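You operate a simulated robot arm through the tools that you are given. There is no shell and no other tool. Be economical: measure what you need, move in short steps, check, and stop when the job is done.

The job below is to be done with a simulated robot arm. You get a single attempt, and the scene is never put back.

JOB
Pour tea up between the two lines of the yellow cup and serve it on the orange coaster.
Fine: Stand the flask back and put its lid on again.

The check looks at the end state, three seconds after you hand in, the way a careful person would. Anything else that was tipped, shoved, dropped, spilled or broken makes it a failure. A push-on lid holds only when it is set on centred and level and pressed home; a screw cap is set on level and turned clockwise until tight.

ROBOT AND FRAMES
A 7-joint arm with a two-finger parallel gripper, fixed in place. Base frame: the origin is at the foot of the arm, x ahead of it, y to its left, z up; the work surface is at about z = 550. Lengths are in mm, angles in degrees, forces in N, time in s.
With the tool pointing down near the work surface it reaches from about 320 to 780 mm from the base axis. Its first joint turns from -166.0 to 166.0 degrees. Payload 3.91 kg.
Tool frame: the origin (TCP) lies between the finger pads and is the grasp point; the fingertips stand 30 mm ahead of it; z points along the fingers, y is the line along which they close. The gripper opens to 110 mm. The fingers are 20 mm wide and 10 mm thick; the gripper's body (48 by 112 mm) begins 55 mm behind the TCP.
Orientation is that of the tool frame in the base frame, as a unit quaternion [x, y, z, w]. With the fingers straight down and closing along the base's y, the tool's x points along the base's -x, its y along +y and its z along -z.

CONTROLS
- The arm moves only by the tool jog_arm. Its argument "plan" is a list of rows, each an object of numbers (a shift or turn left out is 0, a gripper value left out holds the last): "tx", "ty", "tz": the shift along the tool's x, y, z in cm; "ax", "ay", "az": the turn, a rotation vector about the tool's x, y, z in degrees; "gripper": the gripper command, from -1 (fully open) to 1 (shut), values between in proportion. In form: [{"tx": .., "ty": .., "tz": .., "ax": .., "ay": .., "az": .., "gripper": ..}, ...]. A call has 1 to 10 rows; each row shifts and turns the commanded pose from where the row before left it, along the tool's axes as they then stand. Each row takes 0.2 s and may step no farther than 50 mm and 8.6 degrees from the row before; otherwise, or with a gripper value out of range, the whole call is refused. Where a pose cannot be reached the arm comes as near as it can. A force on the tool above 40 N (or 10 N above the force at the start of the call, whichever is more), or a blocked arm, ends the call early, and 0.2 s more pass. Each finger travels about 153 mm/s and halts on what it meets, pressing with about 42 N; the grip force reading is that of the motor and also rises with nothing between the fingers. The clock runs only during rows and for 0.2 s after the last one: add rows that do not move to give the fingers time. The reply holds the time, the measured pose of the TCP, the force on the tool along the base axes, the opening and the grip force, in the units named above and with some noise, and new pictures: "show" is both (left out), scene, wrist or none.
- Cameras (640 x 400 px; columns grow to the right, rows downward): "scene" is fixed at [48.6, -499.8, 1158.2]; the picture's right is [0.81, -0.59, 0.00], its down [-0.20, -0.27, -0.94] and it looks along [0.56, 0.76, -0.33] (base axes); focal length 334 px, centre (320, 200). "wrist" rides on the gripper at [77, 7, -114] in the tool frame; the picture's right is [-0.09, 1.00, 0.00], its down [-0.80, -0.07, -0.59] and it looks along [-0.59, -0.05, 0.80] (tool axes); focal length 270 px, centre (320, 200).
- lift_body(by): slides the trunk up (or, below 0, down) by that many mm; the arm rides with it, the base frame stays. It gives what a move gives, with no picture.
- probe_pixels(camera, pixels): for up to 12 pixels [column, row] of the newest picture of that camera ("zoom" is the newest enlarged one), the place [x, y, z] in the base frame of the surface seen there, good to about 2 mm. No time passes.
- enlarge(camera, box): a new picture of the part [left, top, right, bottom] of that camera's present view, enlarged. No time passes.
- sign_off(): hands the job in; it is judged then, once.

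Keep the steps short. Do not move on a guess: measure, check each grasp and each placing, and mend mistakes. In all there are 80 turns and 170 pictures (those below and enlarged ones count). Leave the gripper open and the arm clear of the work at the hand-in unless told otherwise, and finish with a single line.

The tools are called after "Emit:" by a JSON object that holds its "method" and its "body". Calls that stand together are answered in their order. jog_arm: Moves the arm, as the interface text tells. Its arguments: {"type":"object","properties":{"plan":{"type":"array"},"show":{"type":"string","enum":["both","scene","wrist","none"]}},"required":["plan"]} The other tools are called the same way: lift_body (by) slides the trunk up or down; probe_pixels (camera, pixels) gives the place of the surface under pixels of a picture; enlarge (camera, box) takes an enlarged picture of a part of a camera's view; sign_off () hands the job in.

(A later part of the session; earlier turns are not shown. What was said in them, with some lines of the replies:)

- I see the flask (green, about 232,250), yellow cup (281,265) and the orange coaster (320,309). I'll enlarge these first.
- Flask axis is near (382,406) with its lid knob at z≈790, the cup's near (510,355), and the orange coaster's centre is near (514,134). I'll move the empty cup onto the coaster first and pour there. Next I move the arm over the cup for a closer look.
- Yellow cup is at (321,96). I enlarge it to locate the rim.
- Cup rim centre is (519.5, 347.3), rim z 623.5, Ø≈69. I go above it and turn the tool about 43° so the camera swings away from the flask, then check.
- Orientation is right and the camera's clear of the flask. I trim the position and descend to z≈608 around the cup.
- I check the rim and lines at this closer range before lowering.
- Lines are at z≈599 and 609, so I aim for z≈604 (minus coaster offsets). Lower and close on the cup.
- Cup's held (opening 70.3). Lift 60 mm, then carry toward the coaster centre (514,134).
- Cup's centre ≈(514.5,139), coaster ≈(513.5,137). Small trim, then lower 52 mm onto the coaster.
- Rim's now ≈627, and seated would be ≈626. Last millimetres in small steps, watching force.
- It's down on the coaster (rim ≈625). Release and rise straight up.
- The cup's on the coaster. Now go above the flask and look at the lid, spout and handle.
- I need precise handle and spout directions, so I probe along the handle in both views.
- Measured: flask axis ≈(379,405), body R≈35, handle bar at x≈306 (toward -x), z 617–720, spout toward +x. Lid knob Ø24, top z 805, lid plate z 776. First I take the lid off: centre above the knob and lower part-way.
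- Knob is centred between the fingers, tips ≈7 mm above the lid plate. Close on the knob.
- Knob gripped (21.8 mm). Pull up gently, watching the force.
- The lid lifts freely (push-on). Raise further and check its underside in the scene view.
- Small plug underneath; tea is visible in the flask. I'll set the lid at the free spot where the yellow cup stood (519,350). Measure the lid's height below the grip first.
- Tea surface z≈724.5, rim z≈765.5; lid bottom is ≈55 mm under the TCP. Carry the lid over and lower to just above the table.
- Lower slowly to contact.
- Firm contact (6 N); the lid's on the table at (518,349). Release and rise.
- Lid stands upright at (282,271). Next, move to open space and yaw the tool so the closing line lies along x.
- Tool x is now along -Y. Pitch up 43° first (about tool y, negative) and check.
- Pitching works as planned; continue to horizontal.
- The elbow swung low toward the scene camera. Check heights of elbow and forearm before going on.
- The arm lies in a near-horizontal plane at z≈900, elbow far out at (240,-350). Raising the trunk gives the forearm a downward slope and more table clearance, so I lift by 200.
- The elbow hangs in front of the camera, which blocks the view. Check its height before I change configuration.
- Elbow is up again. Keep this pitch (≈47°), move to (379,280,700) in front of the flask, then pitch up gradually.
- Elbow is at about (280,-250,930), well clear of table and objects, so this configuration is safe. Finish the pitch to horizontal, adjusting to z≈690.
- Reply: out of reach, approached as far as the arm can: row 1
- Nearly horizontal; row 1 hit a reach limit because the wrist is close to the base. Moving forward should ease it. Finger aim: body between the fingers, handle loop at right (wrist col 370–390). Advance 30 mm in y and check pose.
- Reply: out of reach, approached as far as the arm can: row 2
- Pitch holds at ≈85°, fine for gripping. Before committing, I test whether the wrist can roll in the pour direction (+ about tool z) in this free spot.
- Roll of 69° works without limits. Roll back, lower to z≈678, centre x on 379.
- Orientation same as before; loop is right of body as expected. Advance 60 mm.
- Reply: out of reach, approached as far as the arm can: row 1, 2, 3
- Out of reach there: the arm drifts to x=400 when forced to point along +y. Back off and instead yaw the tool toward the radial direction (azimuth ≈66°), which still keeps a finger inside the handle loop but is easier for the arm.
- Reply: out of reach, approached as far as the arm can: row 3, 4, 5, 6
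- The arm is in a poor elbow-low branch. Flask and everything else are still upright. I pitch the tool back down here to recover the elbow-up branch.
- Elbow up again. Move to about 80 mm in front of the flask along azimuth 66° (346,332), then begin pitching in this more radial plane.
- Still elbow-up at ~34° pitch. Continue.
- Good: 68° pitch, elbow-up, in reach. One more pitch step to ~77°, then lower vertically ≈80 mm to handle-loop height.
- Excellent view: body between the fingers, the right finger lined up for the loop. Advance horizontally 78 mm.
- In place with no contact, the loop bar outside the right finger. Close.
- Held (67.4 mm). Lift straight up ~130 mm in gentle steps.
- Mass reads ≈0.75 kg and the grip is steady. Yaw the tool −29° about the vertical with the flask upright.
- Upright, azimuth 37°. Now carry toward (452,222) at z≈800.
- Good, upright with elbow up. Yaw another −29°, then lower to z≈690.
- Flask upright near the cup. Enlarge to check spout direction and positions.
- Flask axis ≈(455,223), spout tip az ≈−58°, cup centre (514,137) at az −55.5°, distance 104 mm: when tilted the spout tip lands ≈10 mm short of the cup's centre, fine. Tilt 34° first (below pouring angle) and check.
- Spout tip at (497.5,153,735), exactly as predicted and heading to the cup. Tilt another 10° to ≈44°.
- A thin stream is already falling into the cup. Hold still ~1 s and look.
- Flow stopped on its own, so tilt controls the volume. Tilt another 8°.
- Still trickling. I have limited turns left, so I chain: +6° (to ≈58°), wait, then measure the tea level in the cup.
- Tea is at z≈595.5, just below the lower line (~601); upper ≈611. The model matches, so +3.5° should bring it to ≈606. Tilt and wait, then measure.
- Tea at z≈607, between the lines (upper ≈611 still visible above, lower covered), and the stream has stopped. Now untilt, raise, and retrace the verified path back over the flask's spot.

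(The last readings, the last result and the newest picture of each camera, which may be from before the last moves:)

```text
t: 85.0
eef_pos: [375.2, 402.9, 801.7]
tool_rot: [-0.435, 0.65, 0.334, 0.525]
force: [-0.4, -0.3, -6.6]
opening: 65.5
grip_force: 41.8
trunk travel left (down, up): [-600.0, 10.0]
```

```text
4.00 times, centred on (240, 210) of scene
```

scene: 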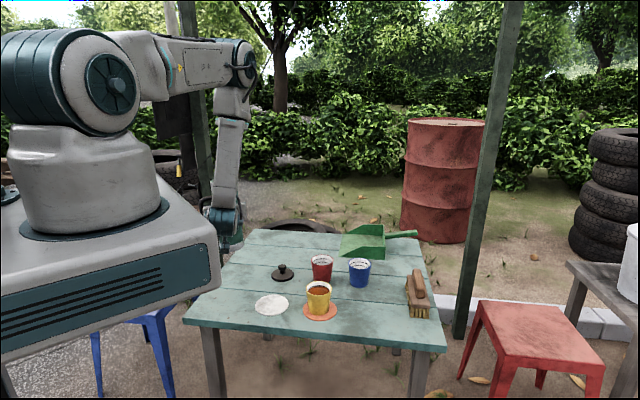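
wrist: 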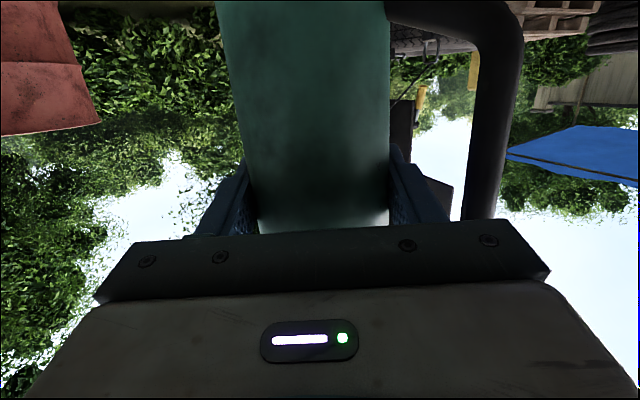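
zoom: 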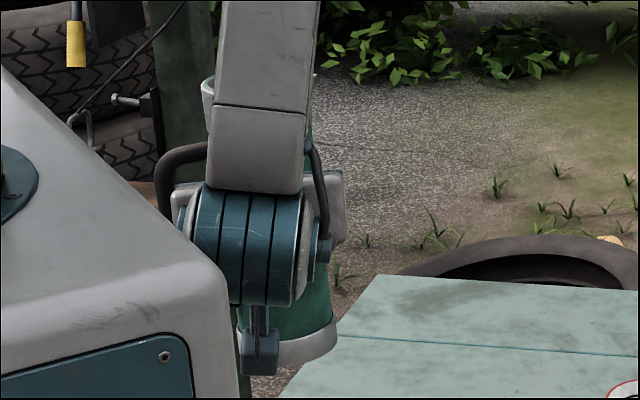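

Same grip picture as after lifting; the flask's upright. Lower by the reverse of the lift, with slow final millimetres.

Emit:
{"method": "jog_arm", "body": {"plan": [{"tx": 1.2, "tz": 0.28}, {"tx": 2.5, "tz": 0.57}, {"tx": 2.5, "tz": 0.57}, {"tx": 2.5, "tz": 0.57}, {"tx": 2.0, "tz": 0.46}, {"tx": 1.2, "tz": 0.28}, {"tx": 0.3, "tz": 0.07}, {"tx": 0.2, "tz": 0.05}, {}], "show": "none"}}

Emit:
{"method": "jog_arm", "body": {"plan": [{"tx": 0.1, "tz": 0.02}, {"tx": 0.1, "tz": 0.02}, {}]}}

Emit:
{"method": "enlarge", "body": {"camera": "scene", "box": [190, 200, 310, 300]}}

Emit:
{"method": "probe_pixels", "body": {"camera": "zoom", "pixels": [[200, 95], [235, 68], [280, 335], [295, 330], [305, 325], [260, 70]]}}

```text
t: 87.0
eef_pos: [377.7, 404.0, 676.1]
tool_rot: [-0.435, 0.651, 0.334, 0.526]
force: [-0.6, -0.1, -5.0]
opening: 65.3
grip_force: 42.0
trunk travel left (down, up): [-600.0, 10.0]
```

```text
t: 87.8
eef_pos: [378.5, 402.5, 676.5]
tool_rot: [-0.433, 0.65, 0.333, 0.528]
force: [0.4, -2.9, 19.6]
opening: 65.6
grip_force: 41.9
trunk travel left (down, up): [-600.0, 10.0]
```

scene: 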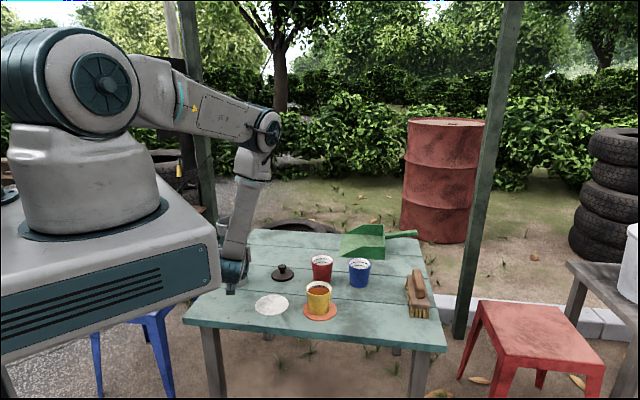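
wrist: 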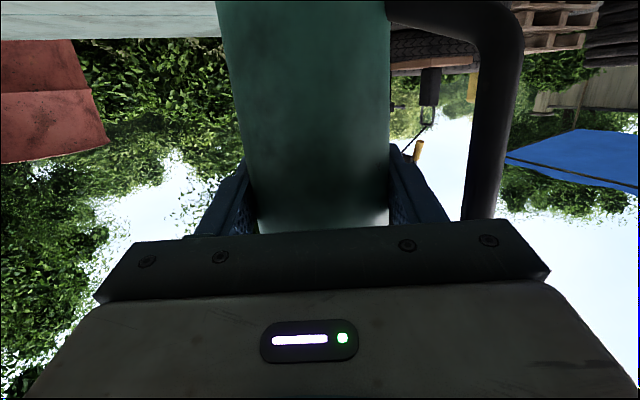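

```text
4.00 times, centred on (250, 250) of scene
```

zoom: 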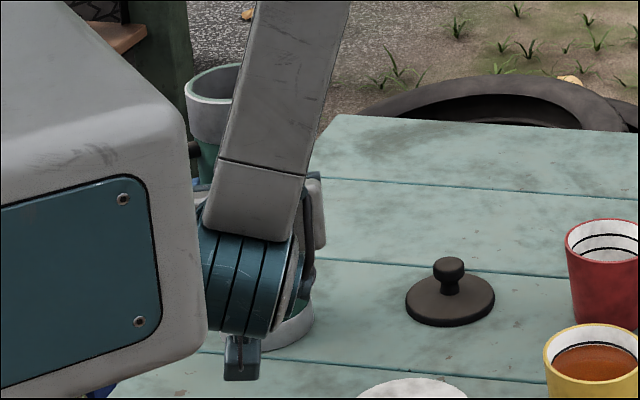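

```text
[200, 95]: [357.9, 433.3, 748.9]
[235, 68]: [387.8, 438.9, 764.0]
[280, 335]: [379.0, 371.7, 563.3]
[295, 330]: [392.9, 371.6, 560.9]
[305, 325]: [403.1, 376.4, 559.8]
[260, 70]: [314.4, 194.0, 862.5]
```

Firmly on the table (upward 20 N), flask axis ≈(379,406), same spot. Ease 1 mm, open, and back out of the loop horizontally.

Emit:
{"method": "jog_arm", "body": {"plan": [{"tx": -0.1, "tz": -0.02}, {"gripper": -0.5}, {}, {}, {"tz": -1.9, "tx": 0.44}, {"tz": -1.9, "tx": 0.44}, {"tz": -1.9, "tx": 0.44}, {"tz": -1.9, "tx": 0.43}, {}]}}

Emit:
{"method": "enlarge", "body": {"camera": "scene", "box": [190, 200, 310, 300]}}

```text
t: 89.8
eef_pos: [345.9, 331.1, 674.7]
tool_rot: [-0.435, 0.652, 0.333, 0.525]
force: [0.8, -0.4, -0.5]
opening: 82.5
grip_force: 0.1
trunk travel left (down, up): [-600.0, 10.0]
```

scene: 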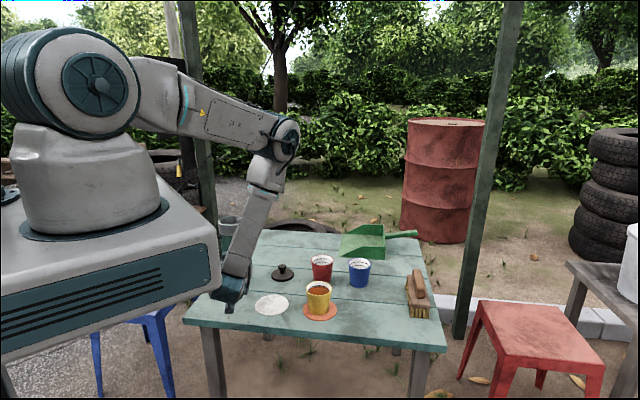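
wrist: 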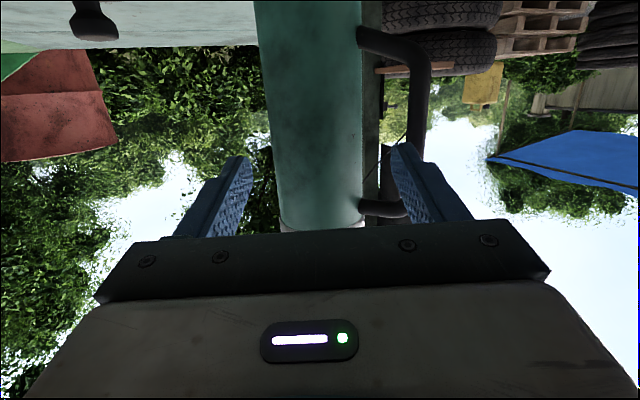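

```text
4.00 times, centred on (250, 250) of scene
```

zoom: 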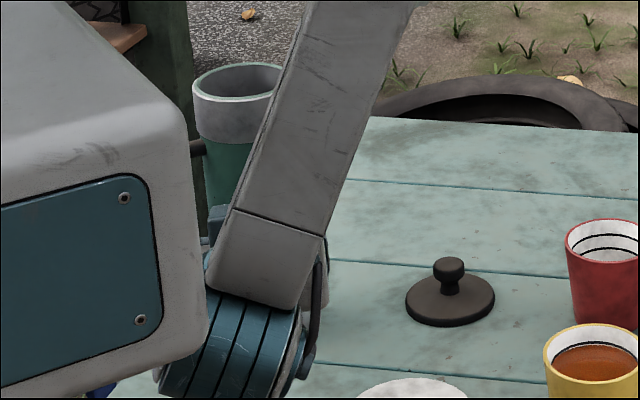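

Flask stands freely. Now raise, pitch back to vertical, level the tool, and move above the lid.

Emit:
{"method": "jog_arm", "body": {"plan": [{"tx": -4.0, "tz": -0.92}, {"tx": -4.0, "tz": -0.92}, {"ay": 8.6}, {"ay": 8.6}, {"ay": 8.6}, {"ay": 8.6}, {"ay": 8.6}, {"ay": 8.6}, {"ay": 8.6}, {"ay": 8.6}], "show": "none"}}

Emit:
{"method": "jog_arm", "body": {"plan": [{"ay": 8.6}, {"ax": -1.33, "ay": -0.48, "gripper": -0.1}, {"tz": -4}, {"tx": -2.155, "ty": -3.75}, {"tx": -2.155, "ty": -3.75}, {"tx": -2.155, "ty": -3.75}, {"tx": -2.155, "ty": -3.75}, {}]}}

Emit:
{"method": "probe_pixels", "body": {"camera": "scene", "pixels": [[282, 267], [275, 274], [290, 273], [282, 278]]}}

Emit:
{"method": "enlarge", "body": {"camera": "scene", "box": [195, 200, 275, 295]}}

Emit:
{"method": "probe_pixels", "body": {"camera": "scene", "pixels": [[219, 218], [244, 218], [231, 226], [231, 214], [235, 284], [233, 255]]}}

```text
t: 92.0
eef_pos: [343.3, 331.1, 756.6]
tool_rot: [-0.546, 0.835, 0.029, 0.065]
force: [0.1, 0.0, 0.7]
opening: 82.4
grip_force: 0.0
trunk travel left (down, up): [-600.0, 10.0]
```

```text
t: 93.8
eef_pos: [514.3, 350.9, 796.8]
tool_rot: [-0.547, 0.837, 0.0, 0.0]
force: [0.1, -0.5, 0.1]
opening: 60.7
grip_force: 0.0
trunk travel left (down, up): [-600.0, 10.0]
```

scene: 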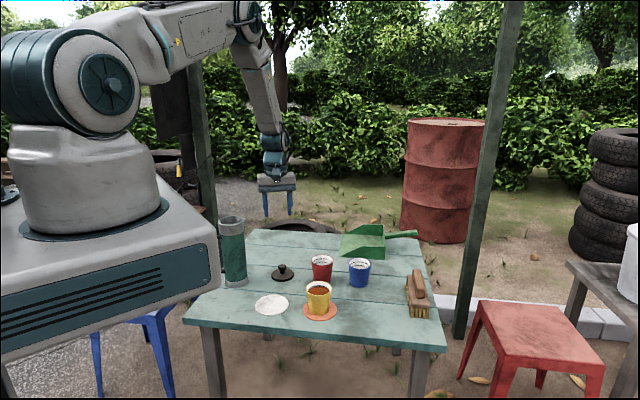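
wrist: 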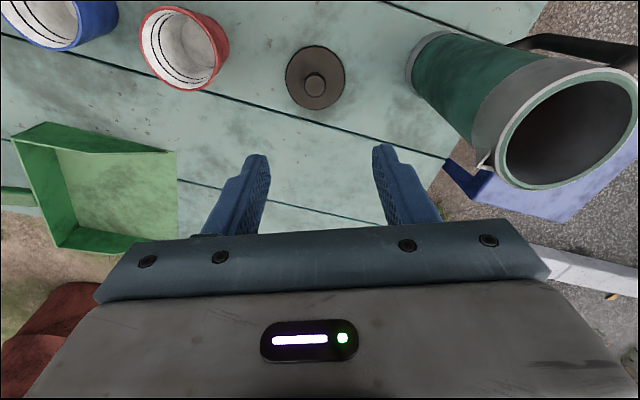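

```text
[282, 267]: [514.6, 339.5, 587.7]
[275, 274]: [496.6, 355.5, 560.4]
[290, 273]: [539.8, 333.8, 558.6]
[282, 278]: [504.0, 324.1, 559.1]
```

```text
4.21 times, centred on (235, 248) of scene
```

zoom: 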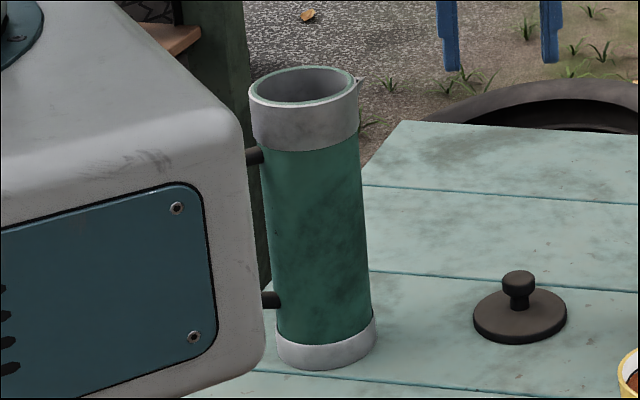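

```text
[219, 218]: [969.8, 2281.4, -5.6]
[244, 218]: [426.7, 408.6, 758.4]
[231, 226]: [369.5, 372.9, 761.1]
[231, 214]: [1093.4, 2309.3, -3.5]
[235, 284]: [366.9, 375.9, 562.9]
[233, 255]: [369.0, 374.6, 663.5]
```

Flask stands level at ≈(381,407). Tool is level. Measure knob and flask mouth from this wrist view, and lower part-way.

Emit:
{"method": "probe_pixels", "body": {"camera": "wrist", "pixels": [[314, 85], [304, 86], [325, 86], [314, 76], [314, 95], [287, 78], [344, 78], [316, 47], [316, 108]]}}

Emit:
{"method": "probe_pixels", "body": {"camera": "wrist", "pixels": [[504, 140], [499, 165], [508, 185], [530, 188], [570, 184], [610, 162], [634, 130], [600, 71], [560, 83], [530, 105], [635, 85], [480, 160]]}}

Emit:
{"method": "jog_arm", "body": {"plan": [{"tz": 4.9}, {"tz": 4.9}, {"tz": 4.9}, {}], "show": "wrist"}}

```text
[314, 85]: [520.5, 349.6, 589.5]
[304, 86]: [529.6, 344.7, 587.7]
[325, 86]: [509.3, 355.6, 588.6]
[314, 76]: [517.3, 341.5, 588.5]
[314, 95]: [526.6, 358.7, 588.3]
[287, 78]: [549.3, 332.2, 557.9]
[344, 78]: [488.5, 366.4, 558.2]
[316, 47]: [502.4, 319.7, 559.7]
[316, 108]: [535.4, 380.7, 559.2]
```

```text
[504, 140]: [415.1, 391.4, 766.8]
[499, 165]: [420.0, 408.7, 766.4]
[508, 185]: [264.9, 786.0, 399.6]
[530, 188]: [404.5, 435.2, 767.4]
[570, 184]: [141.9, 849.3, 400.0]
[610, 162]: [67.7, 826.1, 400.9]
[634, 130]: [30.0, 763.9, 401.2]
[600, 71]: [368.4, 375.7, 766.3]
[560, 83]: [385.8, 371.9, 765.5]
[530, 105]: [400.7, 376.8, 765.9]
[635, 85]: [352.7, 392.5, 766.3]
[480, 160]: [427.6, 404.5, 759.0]
```

```text
t: 94.8
eef_pos: [518.5, 349.0, 648.3]
tool_rot: [-0.547, 0.837, 0.001, 0.0]
force: [0.2, -0.1, -0.5]
opening: 60.6
grip_force: 0.1
trunk travel left (down, up): [-600.0, 10.0]
```

wrist: 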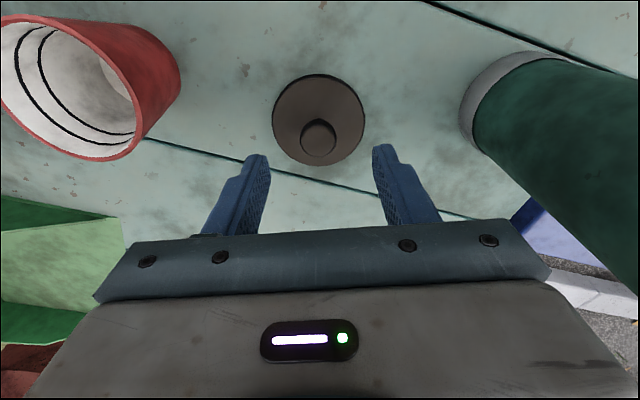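

Knob centre (520,349.6), flask rim centre (383.7,406.8) in the same view: carry vector (−136,+57). Lower, grip the knob, raise 250 mm and carry over the flask.

Emit:
{"method": "jog_arm", "body": {"plan": [{"tz": 3.0, "tx": 0.1}, {"tz": 1.6}, {"tz": 0.5}, {}, {"gripper": 1}, {"gripper": 1}, {"gripper": 1}, {}], "show": "wrist"}}

Emit:
{"method": "jog_arm", "body": {"plan": [{"tz": -1}, {"tz": -4.8}, {"tz": -4.8}, {"tz": -4.8}, {"tz": -4.8}, {"tz": -4.8}, {}], "show": "scene"}}

Emit:
{"method": "jog_arm", "body": {"plan": [{"ty": 3.685, "tx": 0.055}, {"ty": 3.685, "tx": 0.055}, {"ty": 3.685, "tx": 0.055}, {"ty": 3.685, "tx": 0.055}, {}, {}]}}

Emit:
{"method": "enlarge", "body": {"camera": "scene", "box": [195, 170, 275, 250]}}

```text
t: 96.6
eef_pos: [517.0, 347.0, 596.1]
tool_rot: [-0.547, 0.837, 0.0, 0.001]
force: [-0.6, 0.0, 0.3]
opening: 21.2
grip_force: 41.9
trunk travel left (down, up): [-600.0, 10.0]
```

wrist: 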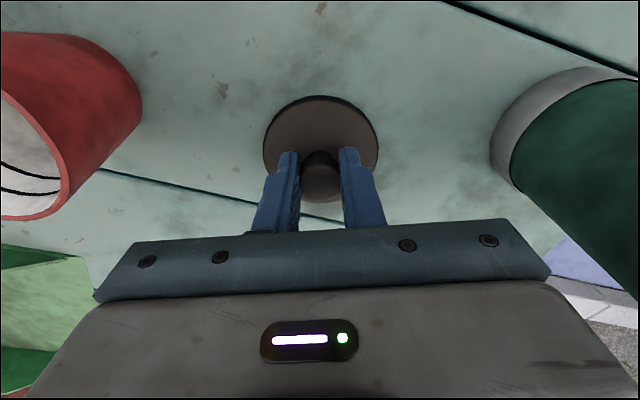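

```text
t: 98.2
eef_pos: [512.9, 349.9, 847.3]
tool_rot: [-0.547, 0.837, -0.001, -0.001]
force: [-0.1, -0.1, 0.4]
opening: 21.4
grip_force: 42.2
trunk travel left (down, up): [-600.0, 10.0]
```

scene: 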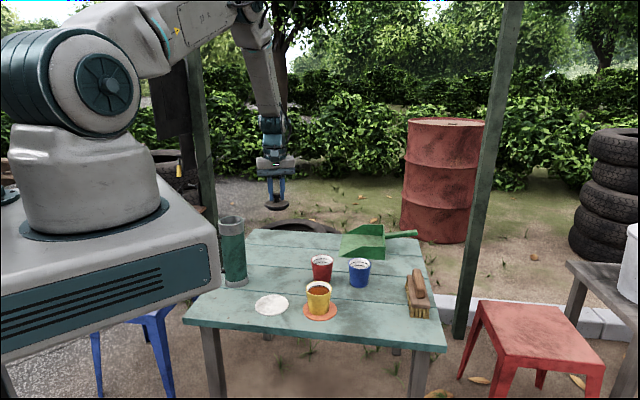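

```text
t: 99.6
eef_pos: [379.5, 403.7, 844.9]
tool_rot: [-0.547, 0.837, 0.001, 0.001]
force: [-0.2, -0.1, 0.2]
opening: 21.0
grip_force: 41.4
trunk travel left (down, up): [-600.0, 10.0]
```

scene: 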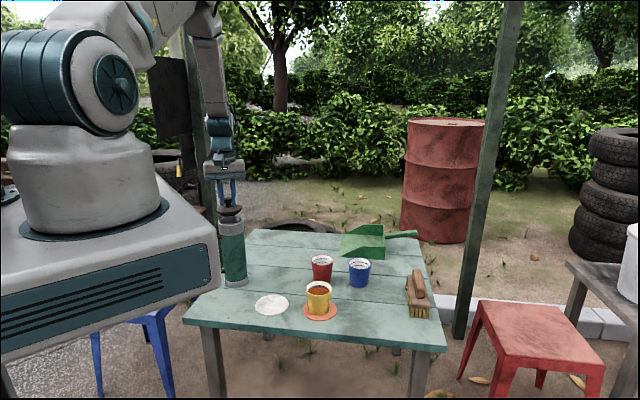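
wrist: 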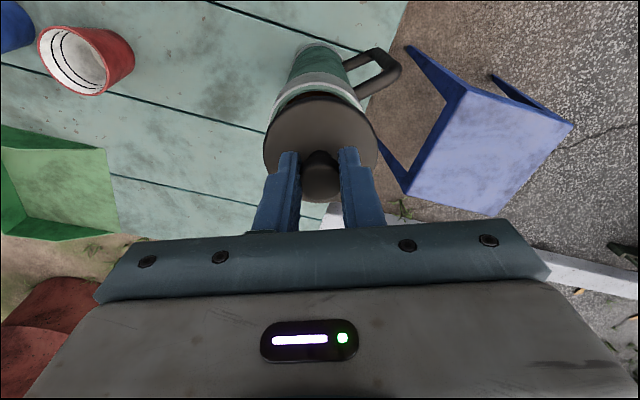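

```text
5.00 times, centred on (235, 210) of scene
```

zoom: 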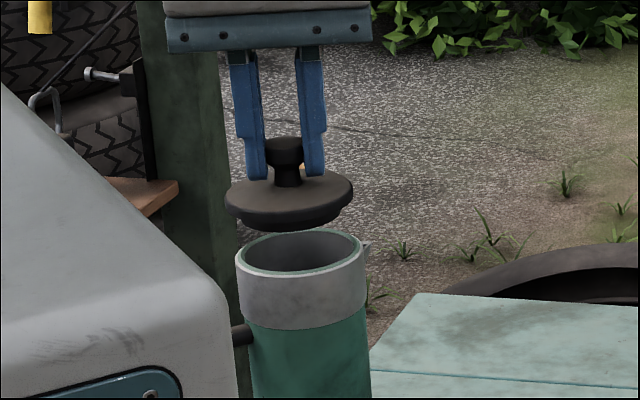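

Lid is held level (21 mm) above the mouth. Measure lid vs rim precisely in both views, and lower 22 mm (still ≥8 mm clear).

Emit:
{"method": "probe_pixels", "body": {"camera": "zoom", "pixels": [[228, 198], [351, 190], [290, 212], [238, 258], [362, 250], [300, 276], [289, 190], [265, 270], [335, 268], [368, 244], [258, 205], [325, 203]]}}

Emit:
{"method": "probe_pixels", "body": {"camera": "wrist", "pixels": [[266, 140], [377, 140], [321, 96], [293, 103], [350, 103], [318, 82], [285, 94], [352, 95], [276, 104], [362, 108], [318, 77], [300, 82]]}}

Emit:
{"method": "jog_arm", "body": {"plan": [{"tz": 1.2}, {"tz": 1.0}, {}], "show": "both"}}

Emit:
{"method": "enlarge", "body": {"camera": "scene", "box": [195, 190, 275, 240]}}

Emit:
{"method": "enlarge", "body": {"camera": "wrist", "box": [250, 40, 410, 200]}}

```text
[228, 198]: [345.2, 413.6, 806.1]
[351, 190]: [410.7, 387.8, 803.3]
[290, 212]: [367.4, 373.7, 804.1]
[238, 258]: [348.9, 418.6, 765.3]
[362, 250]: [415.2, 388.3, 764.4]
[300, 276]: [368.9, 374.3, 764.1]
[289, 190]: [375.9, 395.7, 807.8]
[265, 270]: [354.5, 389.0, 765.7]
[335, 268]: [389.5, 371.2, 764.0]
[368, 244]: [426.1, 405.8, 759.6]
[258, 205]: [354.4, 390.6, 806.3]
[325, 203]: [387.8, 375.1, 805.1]
```

```text
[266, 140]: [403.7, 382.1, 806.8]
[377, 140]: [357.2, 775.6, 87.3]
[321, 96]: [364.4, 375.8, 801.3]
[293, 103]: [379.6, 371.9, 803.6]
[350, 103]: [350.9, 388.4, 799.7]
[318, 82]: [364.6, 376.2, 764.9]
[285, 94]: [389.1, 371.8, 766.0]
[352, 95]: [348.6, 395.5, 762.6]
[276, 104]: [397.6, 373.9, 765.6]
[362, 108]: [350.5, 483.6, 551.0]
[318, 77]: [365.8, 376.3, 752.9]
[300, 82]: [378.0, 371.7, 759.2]
```

```text
t: 100.4
eef_pos: [380.7, 407.5, 825.0]
tool_rot: [-0.547, 0.837, 0.0, 0.0]
force: [-0.2, -1.3, -0.5]
opening: 21.1
grip_force: 41.8
trunk travel left (down, up): [-600.0, 10.0]
```

scene: 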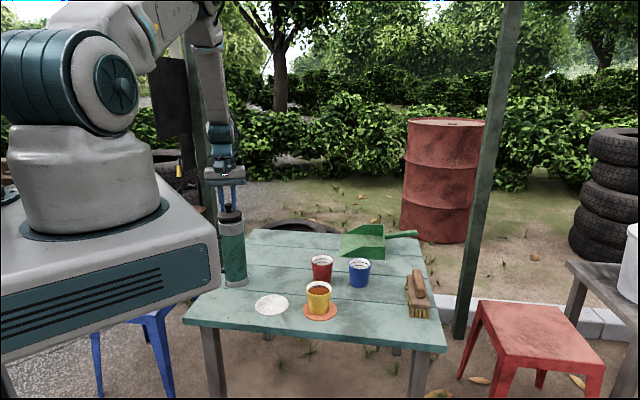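
wrist: 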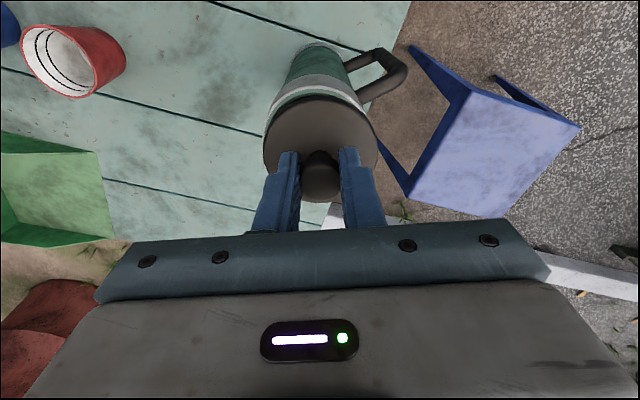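

```text
8.00 times, centred on (235, 215) of scene
```

zoom: 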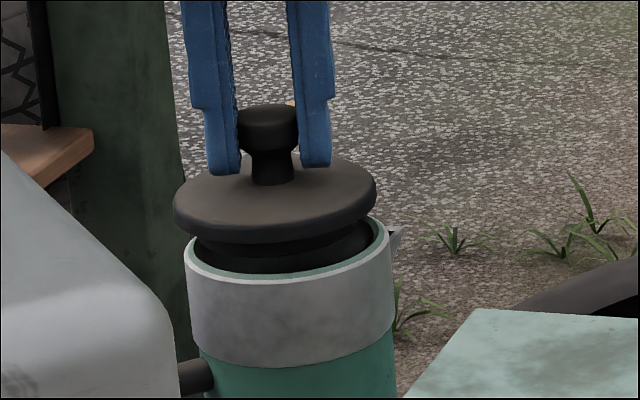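

```text
2.50 times, centred on (330, 120) of wrist
5 turns are left
```

zoom: 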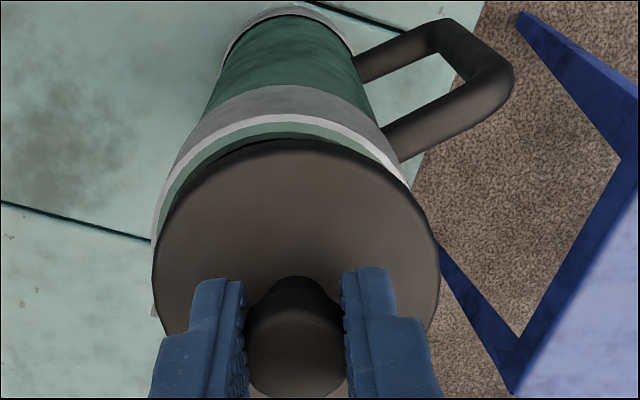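

5 turns left. Combined views say the lid must shift ≈(+3.2,−0.6) mm. Correct, lower the plug in, then press in 1 mm steps with the force guard.

Emit:
{"method": "jog_arm", "body": {"plan": [{"tx": -0.07, "ty": -0.32}, {}, {"tz": 0.3}, {"tz": 0.3}, {"tz": 0.2}, {}], "show": "none"}}

Emit:
{"method": "enlarge", "body": {"camera": "scene", "box": [195, 190, 275, 240]}}

Emit:
{"method": "jog_arm", "body": {"plan": [{"tz": 0.1}, {"tz": 0.1}, {"tz": 0.1}, {"tz": 0.1}, {"tz": 0.1}, {}], "show": "wrist"}}

Emit:
{"method": "enlarge", "body": {"camera": "scene", "box": [195, 190, 275, 240]}}

Emit:
{"method": "enlarge", "body": {"camera": "wrist", "box": [250, 40, 410, 200]}}

```text
t: 101.8
eef_pos: [384.8, 406.9, 818.4]
tool_rot: [-0.547, 0.837, 0.001, 0.001]
force: [0.0, 0.0, 0.3]
opening: 21.1
grip_force: 41.6
trunk travel left (down, up): [-600.0, 10.0]
```

```text
8.00 times, centred on (235, 215) of scene
```

zoom: 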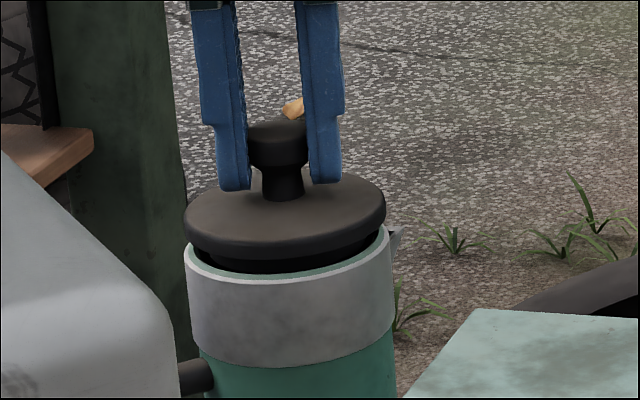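

```text
t: 103.2
eef_pos: [383.1, 406.5, 813.5]
tool_rot: [-0.547, 0.837, 0.0, 0.002]
force: [0.1, -0.1, -0.9]
opening: 21.3
grip_force: 41.7
trunk travel left (down, up): [-600.0, 10.0]
```

wrist: 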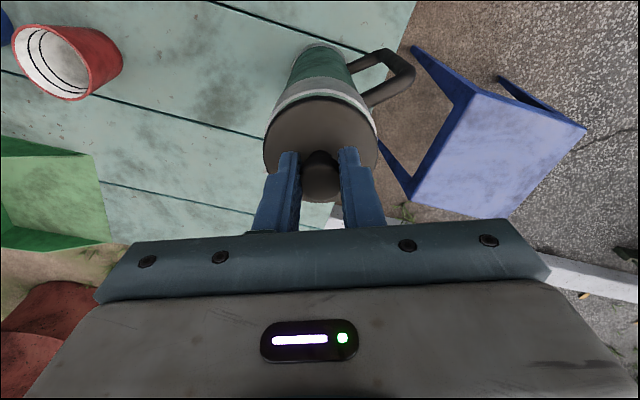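

```text
8.00 times, centred on (235, 215) of scene
```

zoom: 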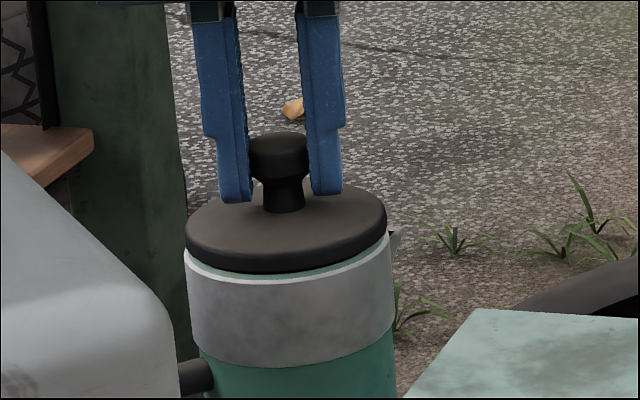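

```text
2.50 times, centred on (330, 120) of wrist
4 turns are left
```

zoom: 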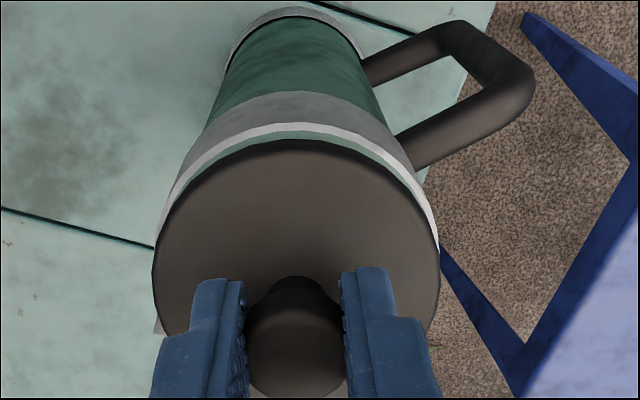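

Well centred, no contact force yet. Continue pressing in 1 mm steps (guard stops at 40 N).

Emit:
{"method": "jog_arm", "body": {"plan": [{"tz": 0.1}, {"tz": 0.1}, {"tz": 0.1}, {"tz": 0.1}, {"tz": 0.1}, {"tz": 0.1}, {}], "show": "scene"}}

Emit:
{"method": "enlarge", "body": {"camera": "scene", "box": [195, 190, 275, 240]}}

Emit:
{"method": "probe_pixels", "body": {"camera": "zoom", "pixels": [[285, 235], [215, 230], [355, 225], [285, 250], [290, 145]]}}

```text
t: 104.5
eef_pos: [384.3, 406.6, 812.7]
tool_rot: [-0.547, 0.837, 0.002, 0.004]
force: [-3.2, -6.8, 24.3]
opening: 20.8
grip_force: 41.5
trunk travel left (down, up): [-600.0, 10.0]
stopped in row 6: the force on the tool passed its limit (the readings are from after the stop); the commanded pose is now the measured one
```

scene: 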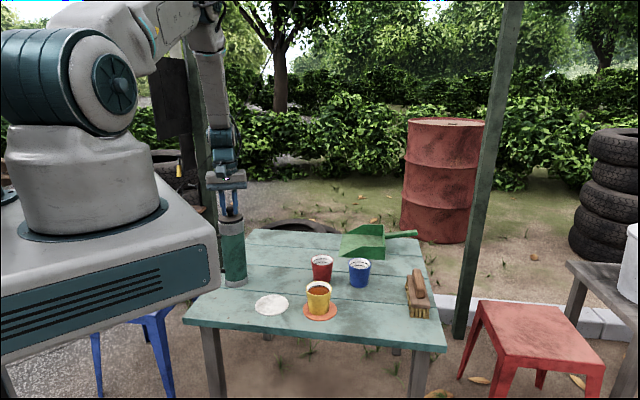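

```text
8.00 times, centred on (235, 215) of scene
```

zoom: 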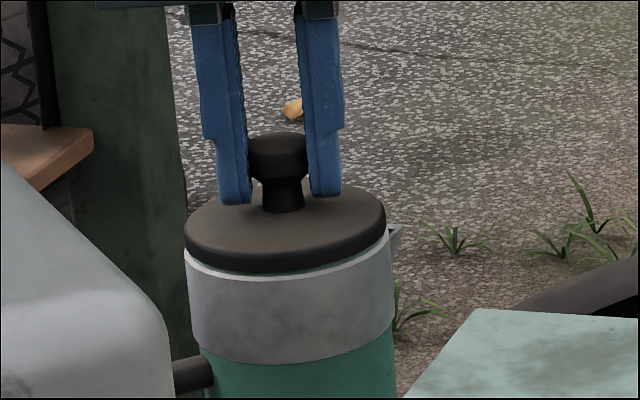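

```text
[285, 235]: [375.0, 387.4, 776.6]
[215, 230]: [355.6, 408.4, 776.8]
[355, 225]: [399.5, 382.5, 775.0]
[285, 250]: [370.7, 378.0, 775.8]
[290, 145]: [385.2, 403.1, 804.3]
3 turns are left
```

Pressed past 40 N; lid plate at z≈776, level, the same as the original seated height. Release and rise clear.

Emit:
{"method": "jog_arm", "body": {"plan": [{"gripper": -0.1}, {}, {}, {"tz": -1.5}, {"tz": -4}, {"tz": -4.5}, {"tz": -4.5}, {"gripper": -1}, {}, {}]}}

Emit:
{"method": "enlarge", "body": {"camera": "scene", "box": [195, 195, 345, 325]}}

Emit:
{"method": "probe_pixels", "body": {"camera": "scene", "pixels": [[318, 289], [318, 291], [235, 284], [231, 219], [226, 219], [238, 218], [231, 212]]}}

```text
t: 106.7
eef_pos: [384.3, 406.2, 955.0]
tool_rot: [-0.547, 0.837, 0.001, 0.003]
force: [0.7, -0.1, -0.3]
opening: 110.0
grip_force: 0.1
trunk travel left (down, up): [-600.0, 10.0]
```

scene: 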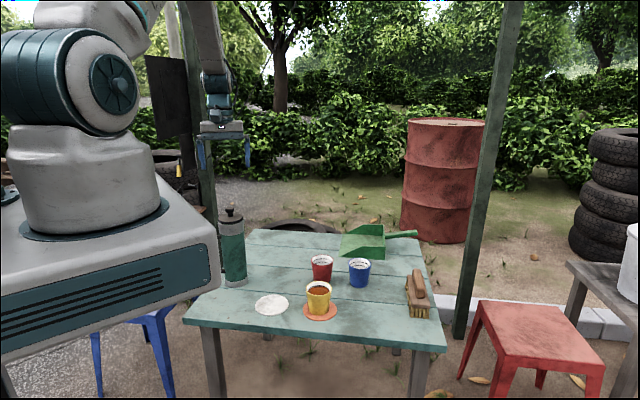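
wrist: 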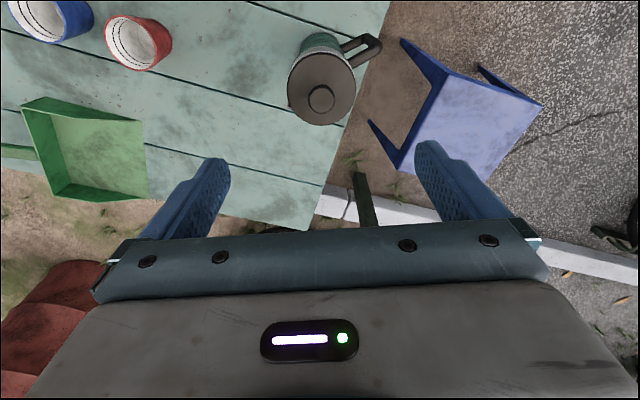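

```text
3.08 times, centred on (270, 260) of scene
```

zoom: 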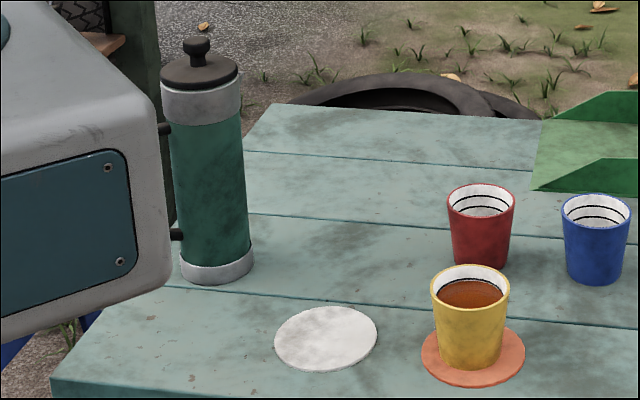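

```text
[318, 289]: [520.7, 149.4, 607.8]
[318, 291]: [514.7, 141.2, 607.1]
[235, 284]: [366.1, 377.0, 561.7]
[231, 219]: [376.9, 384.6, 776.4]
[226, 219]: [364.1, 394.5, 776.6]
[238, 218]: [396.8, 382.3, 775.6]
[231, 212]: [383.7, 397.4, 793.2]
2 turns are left
```

The flask stands with its lid seated level, the tea is at z≈607 (between the lines), the cup is on the orange coaster, the gripper's open and the arm clear. Handing in.

Emit:
{"method": "sign_off", "body": {}}

```text
The job is handed in.
```

The yellow cup is on the orange coaster with tea between its two lines, and the flask is back in its place with its lid pressed on; nothing spilled or tipped that I could see.
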